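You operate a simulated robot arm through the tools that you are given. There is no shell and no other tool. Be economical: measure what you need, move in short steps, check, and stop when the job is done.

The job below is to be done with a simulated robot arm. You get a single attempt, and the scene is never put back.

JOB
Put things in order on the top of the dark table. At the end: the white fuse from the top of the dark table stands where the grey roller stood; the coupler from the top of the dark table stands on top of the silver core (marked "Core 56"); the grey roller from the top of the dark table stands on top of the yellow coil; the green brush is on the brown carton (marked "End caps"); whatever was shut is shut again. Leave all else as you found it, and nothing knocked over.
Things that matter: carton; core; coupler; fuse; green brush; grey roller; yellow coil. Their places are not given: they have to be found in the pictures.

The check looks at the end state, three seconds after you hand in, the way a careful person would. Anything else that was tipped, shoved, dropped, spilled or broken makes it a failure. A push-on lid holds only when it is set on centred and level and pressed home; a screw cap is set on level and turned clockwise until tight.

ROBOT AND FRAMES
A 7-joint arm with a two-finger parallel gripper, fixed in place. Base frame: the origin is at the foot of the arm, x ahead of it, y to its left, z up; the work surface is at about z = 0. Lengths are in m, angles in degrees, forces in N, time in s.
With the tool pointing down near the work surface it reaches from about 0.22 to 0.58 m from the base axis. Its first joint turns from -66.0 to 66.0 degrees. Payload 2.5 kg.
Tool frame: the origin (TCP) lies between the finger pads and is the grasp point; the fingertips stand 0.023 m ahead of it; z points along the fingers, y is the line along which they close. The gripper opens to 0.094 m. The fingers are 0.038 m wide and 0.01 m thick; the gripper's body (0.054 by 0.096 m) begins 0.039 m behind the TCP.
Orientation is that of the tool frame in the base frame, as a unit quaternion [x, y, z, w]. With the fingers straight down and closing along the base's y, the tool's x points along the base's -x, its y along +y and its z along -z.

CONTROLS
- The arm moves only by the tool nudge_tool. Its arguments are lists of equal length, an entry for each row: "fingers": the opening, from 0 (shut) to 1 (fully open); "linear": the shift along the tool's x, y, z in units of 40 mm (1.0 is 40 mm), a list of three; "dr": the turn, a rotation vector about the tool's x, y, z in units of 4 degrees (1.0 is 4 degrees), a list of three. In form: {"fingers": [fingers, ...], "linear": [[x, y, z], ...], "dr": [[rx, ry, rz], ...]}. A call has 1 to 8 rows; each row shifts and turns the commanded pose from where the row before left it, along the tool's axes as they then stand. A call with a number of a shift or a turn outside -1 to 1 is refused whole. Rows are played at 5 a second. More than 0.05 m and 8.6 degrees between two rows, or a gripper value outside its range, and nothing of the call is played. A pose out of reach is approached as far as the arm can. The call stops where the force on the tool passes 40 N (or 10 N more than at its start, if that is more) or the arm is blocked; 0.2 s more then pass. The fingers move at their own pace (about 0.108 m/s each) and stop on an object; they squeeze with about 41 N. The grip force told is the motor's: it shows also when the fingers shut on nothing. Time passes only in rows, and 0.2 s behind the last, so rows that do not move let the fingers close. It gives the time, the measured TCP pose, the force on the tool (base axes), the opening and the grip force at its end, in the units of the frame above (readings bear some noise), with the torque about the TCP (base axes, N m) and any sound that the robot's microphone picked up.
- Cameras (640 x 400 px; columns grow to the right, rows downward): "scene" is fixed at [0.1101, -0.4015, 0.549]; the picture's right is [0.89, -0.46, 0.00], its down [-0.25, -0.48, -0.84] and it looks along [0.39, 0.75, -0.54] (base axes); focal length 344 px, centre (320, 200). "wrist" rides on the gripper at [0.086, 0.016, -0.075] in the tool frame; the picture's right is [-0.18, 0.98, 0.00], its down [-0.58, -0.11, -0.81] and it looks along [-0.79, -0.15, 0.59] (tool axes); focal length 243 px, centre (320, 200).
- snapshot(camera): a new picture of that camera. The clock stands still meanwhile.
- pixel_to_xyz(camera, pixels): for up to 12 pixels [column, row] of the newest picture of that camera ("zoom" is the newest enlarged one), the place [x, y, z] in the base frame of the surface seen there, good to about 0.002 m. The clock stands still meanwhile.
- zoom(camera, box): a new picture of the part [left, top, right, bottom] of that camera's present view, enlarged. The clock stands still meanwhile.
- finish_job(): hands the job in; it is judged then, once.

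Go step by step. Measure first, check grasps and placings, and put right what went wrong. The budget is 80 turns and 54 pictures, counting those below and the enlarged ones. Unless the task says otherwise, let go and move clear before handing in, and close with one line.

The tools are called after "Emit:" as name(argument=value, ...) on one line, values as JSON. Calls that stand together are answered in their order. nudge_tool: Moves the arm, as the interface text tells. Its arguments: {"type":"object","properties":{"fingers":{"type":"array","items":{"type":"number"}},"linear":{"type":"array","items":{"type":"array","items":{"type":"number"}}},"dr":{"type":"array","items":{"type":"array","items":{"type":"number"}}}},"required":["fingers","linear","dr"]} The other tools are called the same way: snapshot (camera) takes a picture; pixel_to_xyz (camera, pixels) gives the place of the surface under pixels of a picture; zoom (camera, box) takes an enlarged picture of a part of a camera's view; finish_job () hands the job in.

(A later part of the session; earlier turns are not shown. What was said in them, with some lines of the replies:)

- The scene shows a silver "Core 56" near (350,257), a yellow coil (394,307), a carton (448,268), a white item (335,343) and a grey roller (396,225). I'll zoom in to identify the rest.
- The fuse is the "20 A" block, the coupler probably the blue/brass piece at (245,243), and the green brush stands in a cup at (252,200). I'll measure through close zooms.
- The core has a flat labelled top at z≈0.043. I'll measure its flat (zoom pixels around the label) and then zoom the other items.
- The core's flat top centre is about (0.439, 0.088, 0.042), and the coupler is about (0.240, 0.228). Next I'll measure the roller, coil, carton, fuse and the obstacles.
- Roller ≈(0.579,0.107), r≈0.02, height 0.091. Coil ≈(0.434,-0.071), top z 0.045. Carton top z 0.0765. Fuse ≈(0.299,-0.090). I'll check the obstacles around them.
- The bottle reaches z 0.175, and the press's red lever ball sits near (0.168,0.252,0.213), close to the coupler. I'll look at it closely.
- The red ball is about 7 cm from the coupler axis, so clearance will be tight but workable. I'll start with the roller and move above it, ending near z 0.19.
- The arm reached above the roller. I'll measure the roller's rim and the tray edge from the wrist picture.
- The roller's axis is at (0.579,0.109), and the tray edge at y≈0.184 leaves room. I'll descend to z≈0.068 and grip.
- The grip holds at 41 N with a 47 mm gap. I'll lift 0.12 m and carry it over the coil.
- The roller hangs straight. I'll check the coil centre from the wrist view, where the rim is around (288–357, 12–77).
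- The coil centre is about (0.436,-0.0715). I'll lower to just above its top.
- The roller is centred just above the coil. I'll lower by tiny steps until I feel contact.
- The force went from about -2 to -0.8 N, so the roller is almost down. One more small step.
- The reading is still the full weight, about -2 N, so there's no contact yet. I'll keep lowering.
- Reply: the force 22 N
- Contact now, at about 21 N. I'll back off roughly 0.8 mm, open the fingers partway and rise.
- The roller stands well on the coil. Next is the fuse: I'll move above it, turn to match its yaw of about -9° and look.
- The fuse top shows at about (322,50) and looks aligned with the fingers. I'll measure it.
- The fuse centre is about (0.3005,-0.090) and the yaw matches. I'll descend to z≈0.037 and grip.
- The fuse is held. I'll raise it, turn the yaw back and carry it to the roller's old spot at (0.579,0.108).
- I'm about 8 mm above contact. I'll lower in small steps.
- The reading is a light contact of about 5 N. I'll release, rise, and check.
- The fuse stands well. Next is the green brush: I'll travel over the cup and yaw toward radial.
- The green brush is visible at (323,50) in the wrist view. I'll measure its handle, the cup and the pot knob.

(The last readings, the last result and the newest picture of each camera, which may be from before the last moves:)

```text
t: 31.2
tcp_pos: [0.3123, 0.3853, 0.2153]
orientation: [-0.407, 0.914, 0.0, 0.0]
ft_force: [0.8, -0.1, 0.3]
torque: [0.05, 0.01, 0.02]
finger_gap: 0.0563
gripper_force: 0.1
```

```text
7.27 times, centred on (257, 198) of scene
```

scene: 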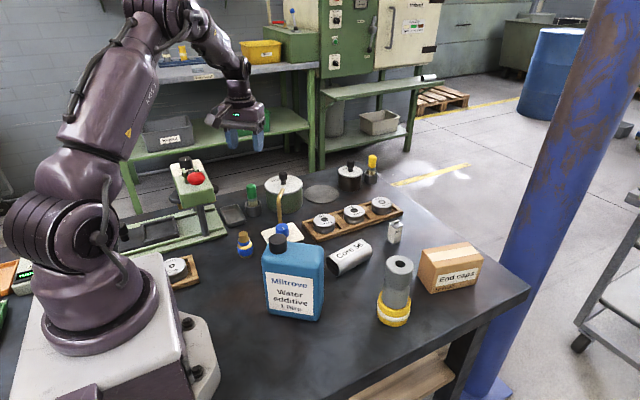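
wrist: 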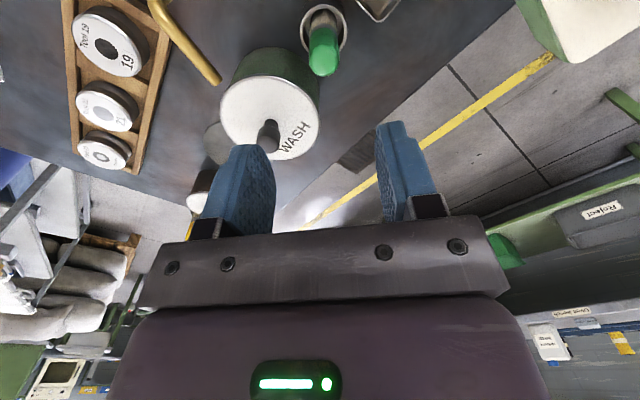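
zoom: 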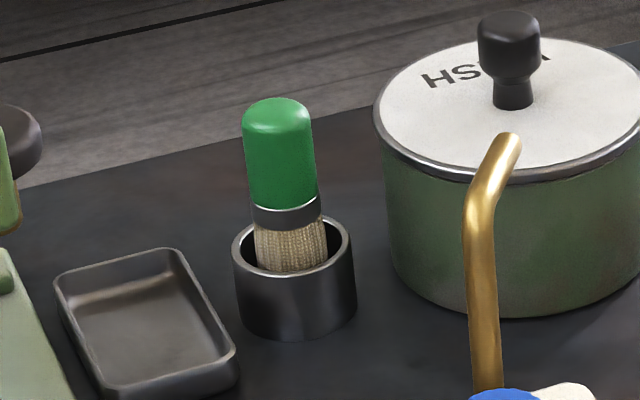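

The brush handle axis is (0.311,0.3875), it's upright, and the pot edge is about 4.5 cm away. I'll narrow the opening to ~4 cm, descend to z 0.072 and grip.

Emit:
nudge_tool(fingers=[0.42, 0.42, 0.42, 0.42, 0.42, 0.42], linear=[[-0.02, 0.06, 0], [0, 0, 0.9], [0, 0, 0.9], [0, 0, 0.9], [0, 0, 0.88], [0, 0, 0]], dr=[[0, 0, 0], [0, 0, 0], [0, 0, 0], [0, 0, 0], [0, 0, 0], [0, 0, 0]])

Emit:
nudge_tool(fingers=[0.1, 0.1, 0.1, 0.1], linear=[[0, 0, 0], [0, 0, 0], [0, 0, 0], [0, 0, 0]], dr=[[0, 0, 0], [0, 0, 0], [0, 0, 0], [0, 0, 0]])

Emit:
zoom(camera="scene", box=[200, 130, 312, 230])

```text
t: 32.6
tcp_pos: [0.3115, 0.3868, 0.073]
orientation: [-0.406, 0.914, 0.001, 0.0]
ft_force: [-0.2, 0.5, -0.7]
torque: [0.03, -0.01, 0.0]
finger_gap: 0.0396
gripper_force: 0.1
```

```text
t: 33.6
tcp_pos: [0.3103, 0.3879, 0.0722]
orientation: [-0.407, 0.913, 0.0, 0.001]
ft_force: [0.4, -0.2, -0.1]
torque: [0.03, 0.0, 0.0]
finger_gap: 0.0244
gripper_force: 40.7
```

```text
4.00 times, centred on (256, 180) of scene
```

zoom: 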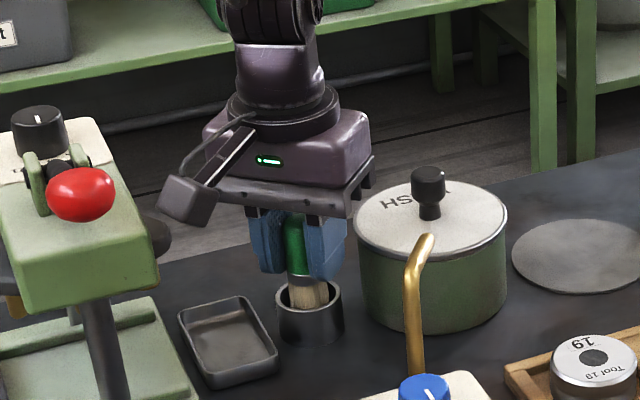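

Gripped. I'll lift out, turn the yaw back, and carry the brush over the carton.

Emit:
nudge_tool(fingers=[0.1, 0.1, 0.1, 0.1, 0.1, 0.1, 0.1, 0.1], linear=[[0, 0, -0.8], [0, 0, -0.8], [0, 0, -0.8], [0, 0, -0.8], [0, 0, -0.8], [0, 0, 0], [0, 0, 0], [0, 0, 0]], dr=[[0, 0, 0], [0, 0, 0], [0, 0, 0], [0, 0, 0], [0, 0, 1], [0, 0, 1], [0, 0, 1], [0, 0, 1]])

Emit:
nudge_tool(fingers=[0.1, 0.1, 0.1, 0.1, 0.1, 0.1, 0.1, 0.1], linear=[[0, 0, 0], [0, 0, 0], [0, 0, 0], [0, 0, 0], [0, 0, 0], [0, 0, 0], [0, 0, 0], [0, 0, 0]], dr=[[0, 0, 1], [0, 0, 1], [0, 0, 1], [0, 0, 1], [0, 0, 1], [0, 0, 1], [0, 0, 1], [0, 0, 1]])

Emit:
nudge_tool(fingers=[0.1, 0.1, 0.1, 0.1, 0.1, 0.1, 0.1, 0.1], linear=[[-0.584, -0.984, 0], [-0.584, -0.984, 0], [-0.584, -0.984, 0], [-0.584, -0.984, 0], [-0.584, -0.984, 0], [-0.584, -0.984, 0], [-0.584, -0.984, 0], [-0.584, -0.984, 0]], dr=[[0, 0, 0], [0, 0, 0], [0, 0, 0], [0, 0, 0], [0, 0, 0], [0, 0, 0], [0, 0, 0], [0, 0, 0]])

Emit:
nudge_tool(fingers=[0.1, 0.1, 0.1, 0.1], linear=[[-0.584, -0.984, 0], [-0.584, -0.984, 0], [-0.584, -0.984, 0], [0, 0, 0]], dr=[[0, 0, 0], [0, 0, 0], [0, 0, 0], [0, 0, 0]])

Emit:
snapshot(camera="wrist")

Emit:
zoom(camera="scene", box=[370, 150, 530, 300])

```text
t: 35.4
tcp_pos: [0.31, 0.3873, 0.2326]
orientation: [-0.275, 0.962, 0.0, 0.001]
ft_force: [-0.9, 0.5, -1.0]
torque: [0.02, 0.03, 0.0]
finger_gap: 0.0245
gripper_force: 41.3
```

```text
t: 37.2
tcp_pos: [0.3116, 0.3879, 0.2319]
orientation: [0.001, 1.0, 0.0, 0.001]
ft_force: [0.5, 0.1, -0.4]
torque: [-0.01, 0.0, -0.02]
finger_gap: 0.0244
gripper_force: 41.1
```

```text
t: 39.0
tcp_pos: [0.498, 0.071, 0.2333]
orientation: [0.0, 1.0, -0.001, 0.0]
ft_force: [-0.4, -1.2, -1.8]
torque: [-0.03, 0.01, 0.06]
finger_gap: 0.0244
gripper_force: 40.7
```

```text
t: 40.0
tcp_pos: [0.567, -0.0478, 0.233]
orientation: [0.0, 1.0, 0.0, 0.0]
ft_force: [0.0, -0.2, 0.1]
torque: [-0.03, 0.01, 0.0]
finger_gap: 0.0245
gripper_force: 40.8
```

```text
22 pictures are left
```

wrist: 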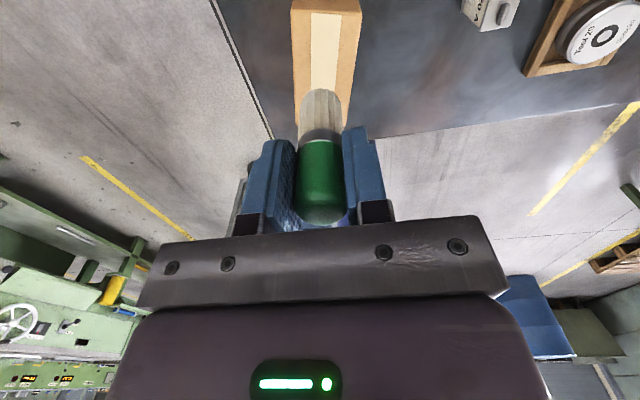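

```text
2.67 times, centred on (450, 225) of scene
```

zoom: 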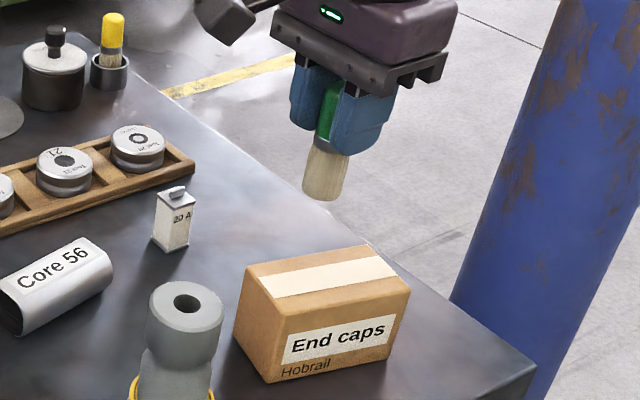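

The brush hangs straight above the carton tape. I'll shift slightly and lower to about z 0.153.

Emit:
nudge_tool(fingers=[0.1, 0.1, 0.1, 0.1], linear=[[-0.17, 0.05, 0.5], [0, 0, 0.8], [0, 0, 0.65], [0, 0, 0]], dr=[[0, 0, 0], [0, 0, 0], [0, 0, 0], [0, 0, 0]])

Emit:
zoom(camera="scene", box=[400, 190, 500, 290])

```text
t: 41.0
tcp_pos: [0.5738, -0.0435, 0.154]
orientation: [0.0, 1.0, 0.0, 0.0]
ft_force: [0.0, 0.4, -0.5]
torque: [-0.06, 0.01, -0.02]
finger_gap: 0.0246
gripper_force: 40.7
```

```text
4.00 times, centred on (450, 240) of scene
```

zoom: 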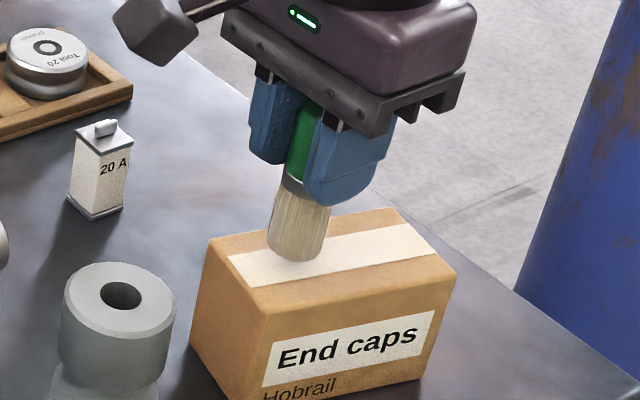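

Well placed over the tape. I'll lower in small steps to contact.

Emit:
nudge_tool(fingers=[0.1, 0.1, 0.1, 0.1, 0.1, 0.1], linear=[[0, 0, 0.08], [0, 0, 0.04], [0, 0, 0], [0, 0, 0.025], [0, 0, 0], [0, 0, 0]], dr=[[0, 0, 0], [0, 0, 0], [0, 0, 0], [0, 0, 0], [0, 0, 0], [0, 0, 0]])

```text
t: 42.4
tcp_pos: [0.5739, -0.0439, 0.1478]
orientation: [0.0, 1.0, 0.0, 0.0]
ft_force: [-0.4, -0.5, -0.5]
torque: [0.03, -0.01, 0.0]
finger_gap: 0.0247
gripper_force: 41.3
```

Emit:
nudge_tool(fingers=[0.1, 0.1, 0.1, 0.1], linear=[[0, 0, 0.025], [0, 0, 0], [0, 0, 0.02], [0, 0, 0]], dr=[[0, 0, 0], [0, 0, 0], [0, 0, 0], [0, 0, 0]])

```text
t: 43.4
tcp_pos: [0.5737, -0.0441, 0.1464]
orientation: [0.0, 1.0, 0.0, 0.0]
ft_force: [0.7, 0.5, -0.9]
torque: [0.01, 0.0, -0.01]
finger_gap: 0.0246
gripper_force: 41.1
```

Emit:
nudge_tool(fingers=[0.1, 0.1, 0.1, 0.1], linear=[[0, 0, 0.02], [0, 0, 0], [0, 0, 0.02], [0, 0, 0]], dr=[[0, 0, 0], [0, 0, 0], [0, 0, 0], [0, 0, 0]])

```text
t: 44.4
tcp_pos: [0.5752, -0.0443, 0.145]
orientation: [-0.001, 1.0, 0.0, 0.0]
ft_force: [-0.3, 0.4, -0.9]
torque: [0.02, -0.01, 0.0]
finger_gap: 0.0245
gripper_force: 41.2
```

Emit:
nudge_tool(fingers=[0.1, 0.1, 0.1, 0.1, 0.1], linear=[[0, 0, 0.02], [0, 0, 0], [0, 0, 0.02], [0, 0, 0], [0, 0, 0]], dr=[[0, 0, 0], [0, 0, 0], [0, 0, 0], [0, 0, 0], [0, 0, 0]])

Emit:
zoom(camera="scene", box=[420, 210, 484, 260])

```text
t: 45.6
tcp_pos: [0.5744, -0.0433, 0.1441]
orientation: [-0.001, 1.0, -0.001, 0.0]
ft_force: [-0.2, 0.4, -0.3]
torque: [0.03, -0.01, 0.01]
finger_gap: 0.0243
gripper_force: 40.7
```

```text
8.00 times, centred on (452, 235) of scene
```

zoom: 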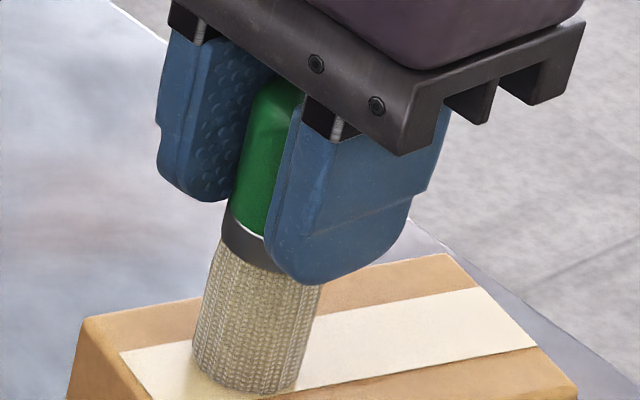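

Almost touching. I'll continue down.

Emit:
nudge_tool(fingers=[0.1, 0.1, 0.1, 0.1, 0.1], linear=[[0, 0, 0.02], [0, 0, 0], [0, 0, 0.015], [0, 0, 0], [0, 0, 0]], dr=[[0, 0, 0], [0, 0, 0], [0, 0, 0], [0, 0, 0], [0, 0, 0]])

```text
t: 46.8
tcp_pos: [0.5745, -0.0442, 0.1426]
orientation: [0.0, 1.0, 0.0, 0.001]
ft_force: [-3.0, 0.5, 13.4]
torque: [0.02, 0.18, 0.0]
finger_gap: 0.0247
gripper_force: 40.9
```

Contact at 13 N. I'll relieve it slightly, release, and rise.

Emit:
nudge_tool(fingers=[0.1, 0.1, 0.1], linear=[[0, 0, -0.008], [0, 0, 0], [0, 0, 0]], dr=[[0, 0, 0], [0, 0, 0], [0, 0, 0]])

Emit:
nudge_tool(fingers=[0.3, 0.4, 0.5, 0.5, 0.5, 0.5, 0.5], linear=[[0, 0, 0], [0, 0, 0], [0, 0, 0], [0, 0, -0.5], [0, 0, -1], [0, 0, -1], [0, 0, -0.5]], dr=[[0, 0, 0], [0, 0, 0], [0, 0, 0], [0, 0, 0], [0, 0, 0], [0, 0, 0], [0, 0, 0]])

Emit:
zoom(camera="scene", box=[370, 170, 530, 300])

```text
t: 47.6
tcp_pos: [0.5751, -0.0439, 0.1442]
orientation: [-0.001, 1.0, 0.001, 0.001]
ft_force: [2.1, 1.2, 11.9]
torque: [0.03, -0.12, 0.0]
finger_gap: 0.0244
gripper_force: 40.4
```

```text
t: 49.2
tcp_pos: [0.5742, -0.0443, 0.2628]
orientation: [0.0, 1.0, 0.0, 0.0]
ft_force: [-0.2, -0.4, -1.3]
torque: [0.02, 0.02, 0.01]
finger_gap: 0.047
gripper_force: 0.1
```

```text
3.08 times, centred on (450, 235) of scene
```

zoom: 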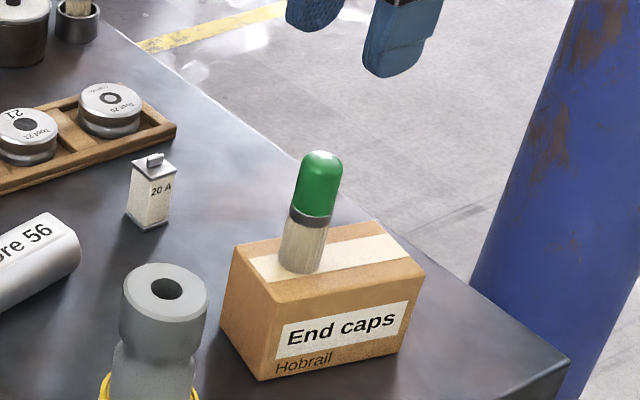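

The brush stands on the carton. Now I'll head toward the coupler, stopping short to yaw by 44°.

Emit:
nudge_tool(fingers=[0.6, 0.6, 0.6, 0.6, 0.6, 0.6, 0.6, 0.6], linear=[[0.856, 0.7625, 0], [0.856, 0.7625, 0], [0.856, 0.7625, 0], [0.856, 0.7625, 0], [0.856, 0.7625, 0], [0.856, 0.7625, 0], [0.856, 0.7625, 0], [0.856, 0.7625, 0]], dr=[[0, 0, 0], [0, 0, 0], [0, 0, 0], [0, 0, 0], [0, 0, 0], [0, 0, 0], [0, 0, 0], [0, 0, 0]])

Emit:
nudge_tool(fingers=[0.6, 0.6, 0.6, 0.6, 0.6, 0.6], linear=[[0, 0, 0], [0, 0, 0], [0, 0, 0], [0, 0, 0], [0, 0, 0], [0, 0, 0]], dr=[[0, 0, -1], [0, 0, -1], [0, 0, -1], [0, 0, -1], [0, 0, -1], [0, 0, -1]])

Emit:
nudge_tool(fingers=[0.6, 0.6, 0.6, 0.6, 0.6, 0.6], linear=[[0, 0, 0], [0, 0, 0], [0, 0, 0], [0, 0, 0], [0, 0, 0], [0, 0, 0]], dr=[[0, 0, -1], [0, 0, -1], [0, 0, -1], [0, 0, -1], [0, 0, -1], [0, 0, 0]])

Emit:
nudge_tool(fingers=[0.6, 0.6, 0.6], linear=[[0.297, 0.773, 0], [0.297, 0.773, 0], [0, 0, 0]], dr=[[0, 0, 0], [0, 0, 0], [0, 0, 0]])

Emit:
snapshot(camera="wrist")

Emit:
snapshot(camera="scene")

```text
t: 51.0
tcp_pos: [0.3013, 0.2001, 0.2621]
orientation: [0.0, 1.0, 0.0, 0.0]
ft_force: [0.0, -0.6, -0.5]
torque: [-0.01, -0.03, -0.01]
finger_gap: 0.0564
gripper_force: 0.1
```

```text
t: 52.4
tcp_pos: [0.3005, 0.1996, 0.2626]
orientation: [-0.207, 0.978, 0.0, 0.0]
ft_force: [-0.4, 0.0, 0.3]
torque: [0.02, 0.0, -0.05]
finger_gap: 0.0563
gripper_force: 0.1
```

```text
t: 53.8
tcp_pos: [0.3009, 0.2015, 0.2632]
orientation: [-0.374, 0.927, 0.0, 0.0]
ft_force: [-0.7, -0.2, -0.2]
torque: [-0.04, 0.01, 0.0]
finger_gap: 0.0564
gripper_force: 0.1
```

```text
t: 54.6
tcp_pos: [0.2422, 0.2282, 0.2639]
orientation: [-0.374, 0.928, -0.001, 0.0]
ft_force: [0.1, -0.6, -0.6]
torque: [0.01, 0.0, -0.01]
finger_gap: 0.0566
gripper_force: 0.0
```

```text
17 pictures are left
```

wrist: 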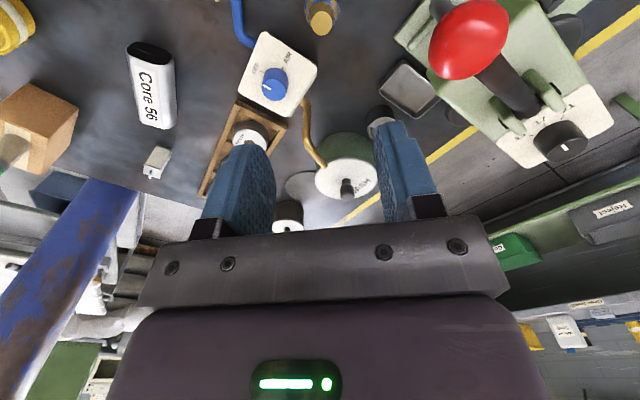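

```text
16 pictures are left
```

scene: 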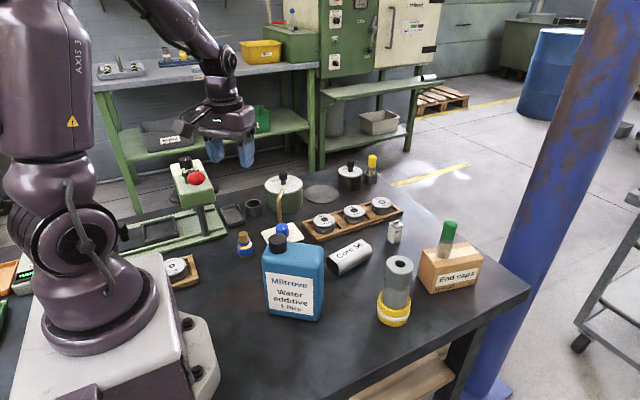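

The wrist view shows the coupler top at (321,19) and the red ball at (468,38). I'll measure both to judge clearance.

Emit:
pixel_to_xyz(camera="wrist", pixels=[[311, 18], [333, 16], [321, 30], [321, 10], [430, 40], [440, 70], [465, 75], [500, 50], [470, 40], [450, 15], [435, 25], [320, 4]])

Emit:
zoom(camera="wrist", box=[280, 0, 360, 50])

```text
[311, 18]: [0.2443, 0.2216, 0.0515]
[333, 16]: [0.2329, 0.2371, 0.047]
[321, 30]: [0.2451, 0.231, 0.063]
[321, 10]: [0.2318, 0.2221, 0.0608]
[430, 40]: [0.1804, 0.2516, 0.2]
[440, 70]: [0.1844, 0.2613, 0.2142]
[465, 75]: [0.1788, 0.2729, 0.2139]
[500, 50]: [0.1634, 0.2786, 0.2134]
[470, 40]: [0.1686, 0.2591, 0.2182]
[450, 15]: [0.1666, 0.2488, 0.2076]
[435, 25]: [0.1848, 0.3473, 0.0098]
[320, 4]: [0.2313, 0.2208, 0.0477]
```

```text
8.00 times, centred on (320, 25) of wrist
```

zoom: 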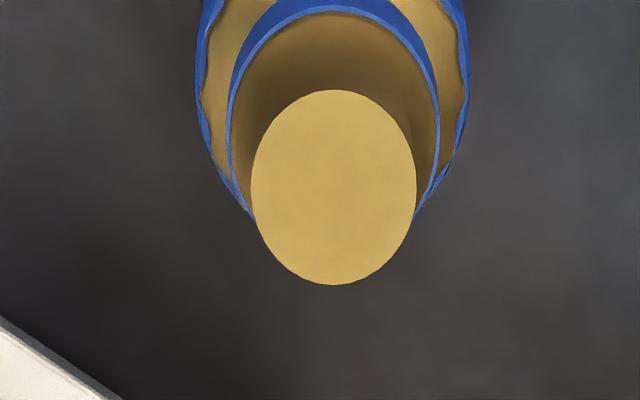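

The ball's nearest point is about 6 cm from the tool axis, along tool +y. Leaning the tool's top outward 12° about tool y keeps the pads vertical and adds clearance. First I'll get the precise coupler centre.

Emit:
pixel_to_xyz(camera="zoom", pixels=[[333, 187], [333, 105], [333, 270], [265, 187], [402, 187], [215, 120], [462, 120], [206, 60], [466, 60]])

Emit:
nudge_tool(fingers=[0.6, 0.6, 0.6, 0.6], linear=[[0, 0, 0], [0, 0, 0], [0, 0, 0], [0, 0, 0]], dr=[[0, 1, 0], [0, 1, 0], [0, 1, 0], [0, 0, 0]])

```text
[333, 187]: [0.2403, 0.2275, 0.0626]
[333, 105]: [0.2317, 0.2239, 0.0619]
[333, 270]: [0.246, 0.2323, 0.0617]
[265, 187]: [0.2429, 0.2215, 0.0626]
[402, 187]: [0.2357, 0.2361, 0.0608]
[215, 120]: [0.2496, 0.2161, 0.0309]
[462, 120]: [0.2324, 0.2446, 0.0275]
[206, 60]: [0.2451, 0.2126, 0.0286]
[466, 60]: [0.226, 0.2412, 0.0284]
```

```text
t: 55.6
tcp_pos: [0.2404, 0.2292, 0.2622]
orientation: [-0.373, 0.922, -0.04, -0.098]
ft_force: [0.0, -0.4, 0.4]
torque: [0.0, 0.0, 0.01]
finger_gap: 0.0561
gripper_force: 0.0
```

The tilt is right: the tool's z points down and toward the base. I'll descend vertically to z≈0.10 and look.

Emit:
nudge_tool(fingers=[0.65, 0.65, 0.65, 0.65, 0.65], linear=[[-0.175, 0, 0.978], [-0.208, 0, 0.978], [-0.208, 0, 0.978], [-0.208, 0, 0.978], [0, 0, 0]], dr=[[0, 0, 0], [0, 0, 0], [0, 0, 0], [0, 0, 0], [0, 0, 0]])

Emit:
zoom(camera="scene", box=[150, 90, 310, 270])

Emit:
snapshot(camera="wrist")

```text
t: 56.8
tcp_pos: [0.2394, 0.2279, 0.1024]
orientation: [-0.372, 0.922, -0.038, -0.098]
ft_force: [0.2, 0.8, -0.9]
torque: [-0.03, 0.0, 0.01]
finger_gap: 0.0612
gripper_force: 0.0
```

```text
2.22 times, centred on (230, 180) of scene
```

zoom: 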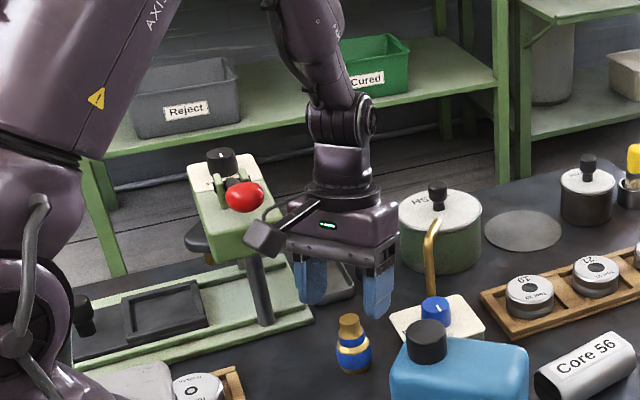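

```text
13 pictures are left
```

wrist: 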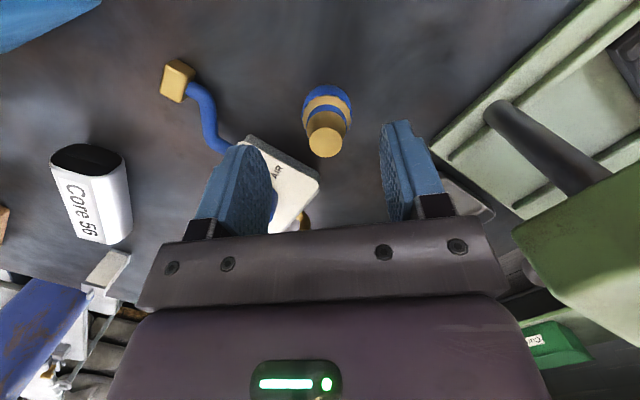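

Clearance to the red ball looks fine. I'll locate the hose and brass block at wrist (178,80), plus the coupler, before going down.

Emit:
pixel_to_xyz(camera="wrist", pixels=[[180, 75], [165, 95], [205, 115], [225, 148], [245, 140], [318, 175], [325, 142], [325, 127], [325, 156], [309, 142], [342, 140], [465, 135]])

```text
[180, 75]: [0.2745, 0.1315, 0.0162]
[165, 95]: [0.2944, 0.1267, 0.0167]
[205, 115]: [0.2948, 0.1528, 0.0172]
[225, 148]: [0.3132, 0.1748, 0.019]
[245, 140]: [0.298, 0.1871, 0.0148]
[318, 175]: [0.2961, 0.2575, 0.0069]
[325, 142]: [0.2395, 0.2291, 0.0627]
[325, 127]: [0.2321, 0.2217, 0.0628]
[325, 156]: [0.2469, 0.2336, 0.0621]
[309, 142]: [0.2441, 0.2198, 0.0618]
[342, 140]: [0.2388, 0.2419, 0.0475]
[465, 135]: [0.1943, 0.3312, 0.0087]
```

All clear. I'll descend to z≈0.036 and grip the body.

Emit:
nudge_tool(fingers=[0.65, 0.65, 0.65, 0.65], linear=[[-0.115, 0, 0.54], [-0.115, 0, 0.54], [-0.115, 0, 0.54], [0, 0, 0]], dr=[[0, 0, 0], [0, 0, 0], [0, 0, 0], [0, 0, 0]])

Emit:
zoom(camera="scene", box=[180, 130, 290, 270])

```text
t: 57.8
tcp_pos: [0.2394, 0.2267, 0.0358]
orientation: [-0.372, 0.922, -0.038, -0.096]
ft_force: [-0.3, 0.0, 0.7]
torque: [0.02, -0.01, 0.0]
finger_gap: 0.061
gripper_force: 0.0
```

```text
2.86 times, centred on (235, 200) of scene
```

zoom: 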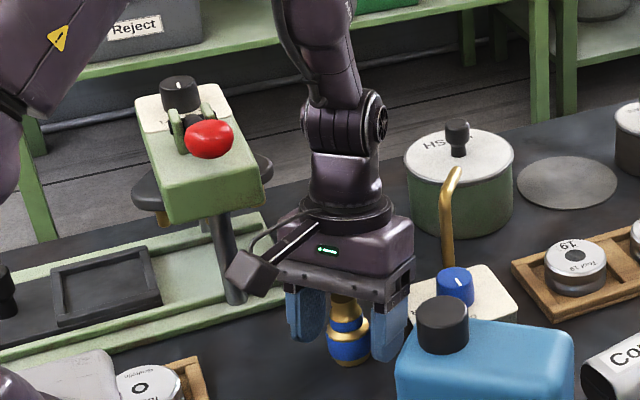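

The fingers straddle the coupler with good clearance. I'll grip and lift straight up.

Emit:
nudge_tool(fingers=[0.25, 0.25, 0.25, 0.25], linear=[[0, 0, 0], [0, 0, 0], [0, 0, 0], [0, 0, 0]], dr=[[0, 0, 0], [0, 0, 0], [0, 0, 0], [0, 0, 0]])

Emit:
nudge_tool(fingers=[0.25, 0.25, 0.25, 0.25, 0.25, 0.25], linear=[[0.208, 0, -0.978], [0.208, 0, -0.978], [0.208, 0, -0.978], [0.208, 0, -0.978], [0.208, 0, -0.978], [0, 0, 0]], dr=[[0, 0, 0], [0, 0, 0], [0, 0, 0], [0, 0, 0], [0, 0, 0], [0, 0, 0]])

Emit:
nudge_tool(fingers=[0.25, 0.25, 0.25, 0.25], linear=[[0, 0, 0], [0, 0, 0], [0, 0, 0], [0, 0, 0]], dr=[[0, -1, 0], [0, -1, 0], [0, -1, 0], [0, 0, 0]])

Emit:
zoom(camera="scene", box=[180, 90, 290, 230])

```text
t: 58.8
tcp_pos: [0.2395, 0.2265, 0.0367]
orientation: [-0.372, 0.922, -0.039, -0.098]
ft_force: [-0.4, -0.1, 0.7]
torque: [-0.02, -0.04, -0.04]
finger_gap: 0.0328
gripper_force: 40.7
```

```text
t: 60.2
tcp_pos: [0.2415, 0.2278, 0.2366]
orientation: [-0.373, 0.922, -0.039, -0.097]
ft_force: [1.2, -0.6, -1.4]
torque: [0.03, 0.02, -0.01]
finger_gap: 0.033
gripper_force: 41.5
```

```text
t: 61.2
tcp_pos: [0.2409, 0.2271, 0.2362]
orientation: [-0.374, 0.927, 0.001, 0.001]
ft_force: [0.8, 0.3, -1.4]
torque: [0.03, 0.03, 0.02]
finger_gap: 0.0328
gripper_force: 41.0
```

```text
2.86 times, centred on (235, 160) of scene
```

zoom: 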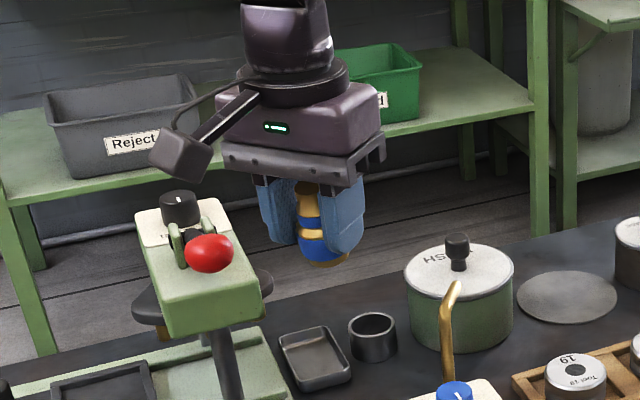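

The coupler is held upright. I'll carry it over the core's flat centre at (0.439,0.088) and lower to z≈0.10.

Emit:
nudge_tool(fingers=[0.25, 0.25, 0.25, 0.25, 0.25, 0.25, 0.25], linear=[[-0.191, -0.99, 0], [-0.191, -0.99, 0], [-0.191, -0.99, 0], [-0.191, -0.99, 0], [-0.191, -0.99, 0], [-0.191, -0.99, 0], [0, 0, 0]], dr=[[0, 0, 0], [0, 0, 0], [0, 0, 0], [0, 0, 0], [0, 0, 0], [0, 0, 0], [0, 0, 0]])

Emit:
nudge_tool(fingers=[0.25, 0.25, 0.25, 0.25, 0.25], linear=[[0, 0, 0.85], [0, 0, 0.85], [0, 0, 0.85], [0, 0, 0.85], [0, 0, 0]], dr=[[0, 0, 0], [0, 0, 0], [0, 0, 0], [0, 0, 0], [0, 0, 0]])

Emit:
zoom(camera="scene", box=[310, 200, 400, 280])

Emit:
snapshot(camera="wrist")

```text
t: 62.8
tcp_pos: [0.4378, 0.0872, 0.2362]
orientation: [-0.376, 0.927, 0.0, 0.001]
ft_force: [-0.9, -0.5, -2.1]
torque: [-0.02, 0.0, 0.0]
finger_gap: 0.033
gripper_force: 40.8
```

```text
t: 64.0
tcp_pos: [0.4374, 0.0873, 0.099]
orientation: [-0.374, 0.928, 0.0, 0.0]
ft_force: [-0.3, 0.5, -1.3]
torque: [0.0, 0.01, 0.03]
finger_gap: 0.0326
gripper_force: 41.2
```

```text
5.00 times, centred on (355, 240) of scene
```

zoom: 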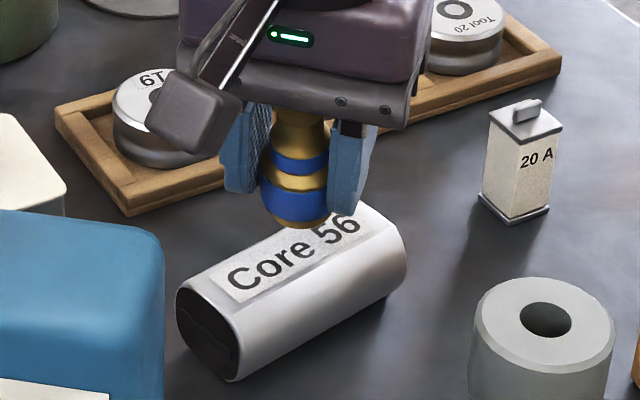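

```text
9 pictures are left
```

wrist: 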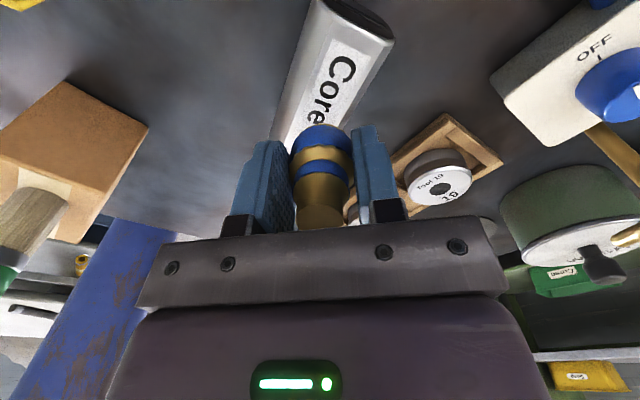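

The coupler hovers about 2 cm above the flat. I'll verify the label edges from the wrist view.

Emit:
pixel_to_xyz(camera="wrist", pixels=[[337, 42], [371, 58], [322, 85], [350, 100], [328, 70], [362, 76], [318, 60], [375, 70], [340, 62]])

Emit:
zoom(camera="wrist", box=[270, 0, 430, 130])

```text
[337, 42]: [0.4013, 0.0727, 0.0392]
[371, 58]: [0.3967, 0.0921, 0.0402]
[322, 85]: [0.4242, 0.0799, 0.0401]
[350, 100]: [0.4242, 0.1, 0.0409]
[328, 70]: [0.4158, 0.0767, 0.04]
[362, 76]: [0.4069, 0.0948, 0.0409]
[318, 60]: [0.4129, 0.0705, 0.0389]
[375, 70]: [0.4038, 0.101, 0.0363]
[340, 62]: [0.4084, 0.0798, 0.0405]
```

```text
3.08 times, centred on (350, 65) of wrist
```

zoom: 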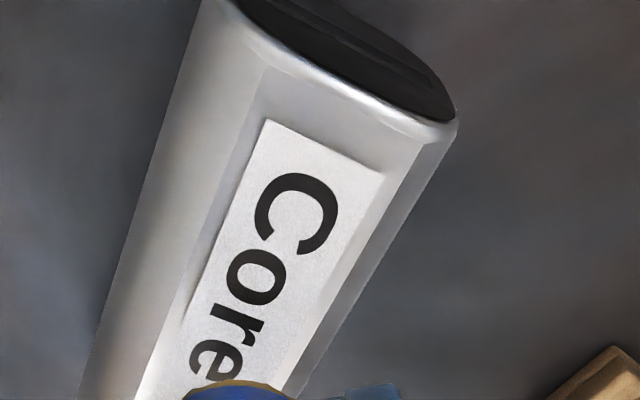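

The flat is about 28 mm wide and its centreline at this x is y≈0.0888. I'll make a small correction and lower to about 3 mm above.

Emit:
nudge_tool(fingers=[0.25, 0.25, 0.25, 0.25], linear=[[-0.021, 0.022, 0.25], [0, 0, 0.2], [0, 0, 0], [0, 0, 0]], dr=[[0, 0, 0], [0, 0, 0], [0, 0, 0], [0, 0, 0]])

Emit:
nudge_tool(fingers=[0.25, 0.25, 0.25, 0.25], linear=[[0, 0, 0.03], [0, 0, 0], [0, 0, 0.02], [0, 0, 0]], dr=[[0, 0, 0], [0, 0, 0], [0, 0, 0], [0, 0, 0]])

```text
t: 65.0
tcp_pos: [0.4383, 0.0889, 0.0813]
orientation: [-0.375, 0.927, 0.001, 0.0]
ft_force: [-0.2, 1.1, -1.6]
torque: [-0.03, 0.02, -0.02]
finger_gap: 0.0326
gripper_force: 41.1
```

```text
t: 66.0
tcp_pos: [0.4368, 0.0898, 0.0818]
orientation: [-0.375, 0.927, -0.001, 0.0]
ft_force: [-6.5, 0.7, 24.1]
torque: [-0.11, 0.35, -0.07]
finger_gap: 0.0329
gripper_force: 40.8
```

Contact came at z≈0.081 with 24 N. I'll back off a little and check the picture.

Emit:
nudge_tool(fingers=[0.25, 0.25, 0.25], linear=[[0, 0, -0.02], [0, 0, 0], [0, 0, 0]], dr=[[0, 0, 0], [0, 0, 0], [0, 0, 0]])

Emit:
zoom(camera="scene", box=[320, 220, 384, 270])

```text
t: 66.8
tcp_pos: [0.4397, 0.0898, 0.0808]
orientation: [-0.375, 0.927, -0.001, 0.001]
ft_force: [0.3, 2.8, 14.8]
torque: [-0.01, 0.06, 0.02]
finger_gap: 0.0326
gripper_force: 41.0
```

```text
8.00 times, centred on (352, 245) of scene
```

zoom: 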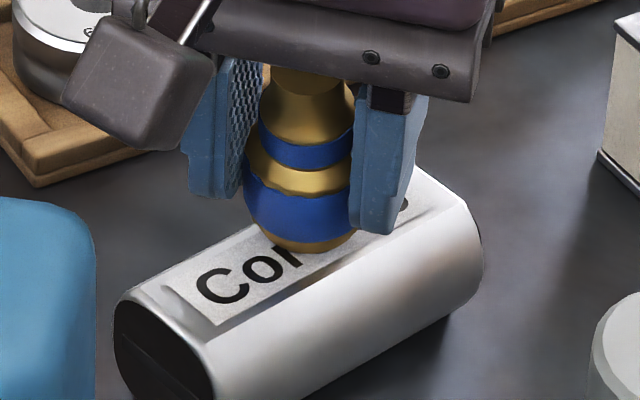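

The coupler's base sits on the flat. I'll ease off a little more, release gently, rise, and check.

Emit:
nudge_tool(fingers=[0.25, 0.25, 0.25], linear=[[0, 0, -0.015], [0, 0, 0], [0, 0, 0]], dr=[[0, 0, 0], [0, 0, 0], [0, 0, 0]])

Emit:
nudge_tool(fingers=[0.4, 0.5, 0.6, 0.6, 0.6, 0.6, 0.6, 0.6], linear=[[0, 0, 0], [0, 0, 0], [0, 0, 0], [0, 0, -0.5], [0, 0, -1], [0, 0, -1], [0, 0, -1], [0, 0, -1]], dr=[[0, 0, 0], [0, 0, 0], [0, 0, 0], [0, 0, 0], [0, 0, 0], [0, 0, 0], [0, 0, 0], [0, 0, 0]])

Emit:
snapshot(camera="scene")

Emit:
zoom(camera="scene", box=[320, 215, 384, 280])

```text
t: 67.6
tcp_pos: [0.4368, 0.0893, 0.0809]
orientation: [-0.374, 0.927, 0.0, -0.001]
ft_force: [1.7, 1.6, 5.0]
torque: [0.02, -0.06, -0.02]
finger_gap: 0.0325
gripper_force: 40.8
```

```text
t: 69.4
tcp_pos: [0.438, 0.0896, 0.2617]
orientation: [-0.375, 0.927, 0.001, 0.0]
ft_force: [-0.1, 0.9, -0.6]
torque: [0.0, 0.05, 0.03]
finger_gap: 0.0562
gripper_force: 0.1
```

```text
6 pictures are left
```

scene: 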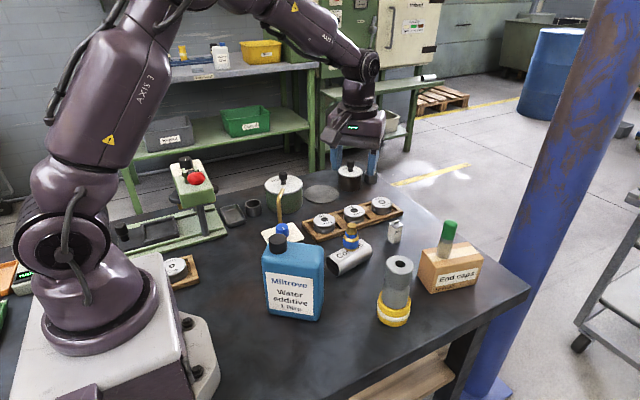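

```text
6.15 times, centred on (352, 248) of scene
```

zoom: 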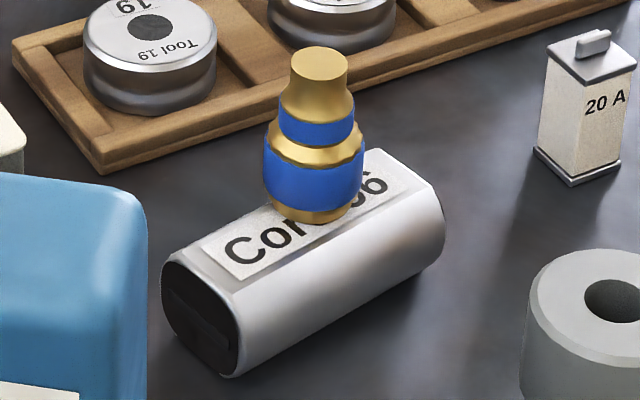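

All four placements stand upright in the final pictures: coupler on core, roller on coil, fuse on the roller's spot, brush on carton. Nothing else has moved, the arm is clear, and I'm handing in.

Emit:
finish_job()

```text
The job is handed in.
```

The job is handed in: the fuse stands on the grey roller's old spot, the coupler on Core 56, the roller on the yellow coil, and the green brush upright on the carton. No lid or cap was opened, and nothing was knocked over in the last pictures.
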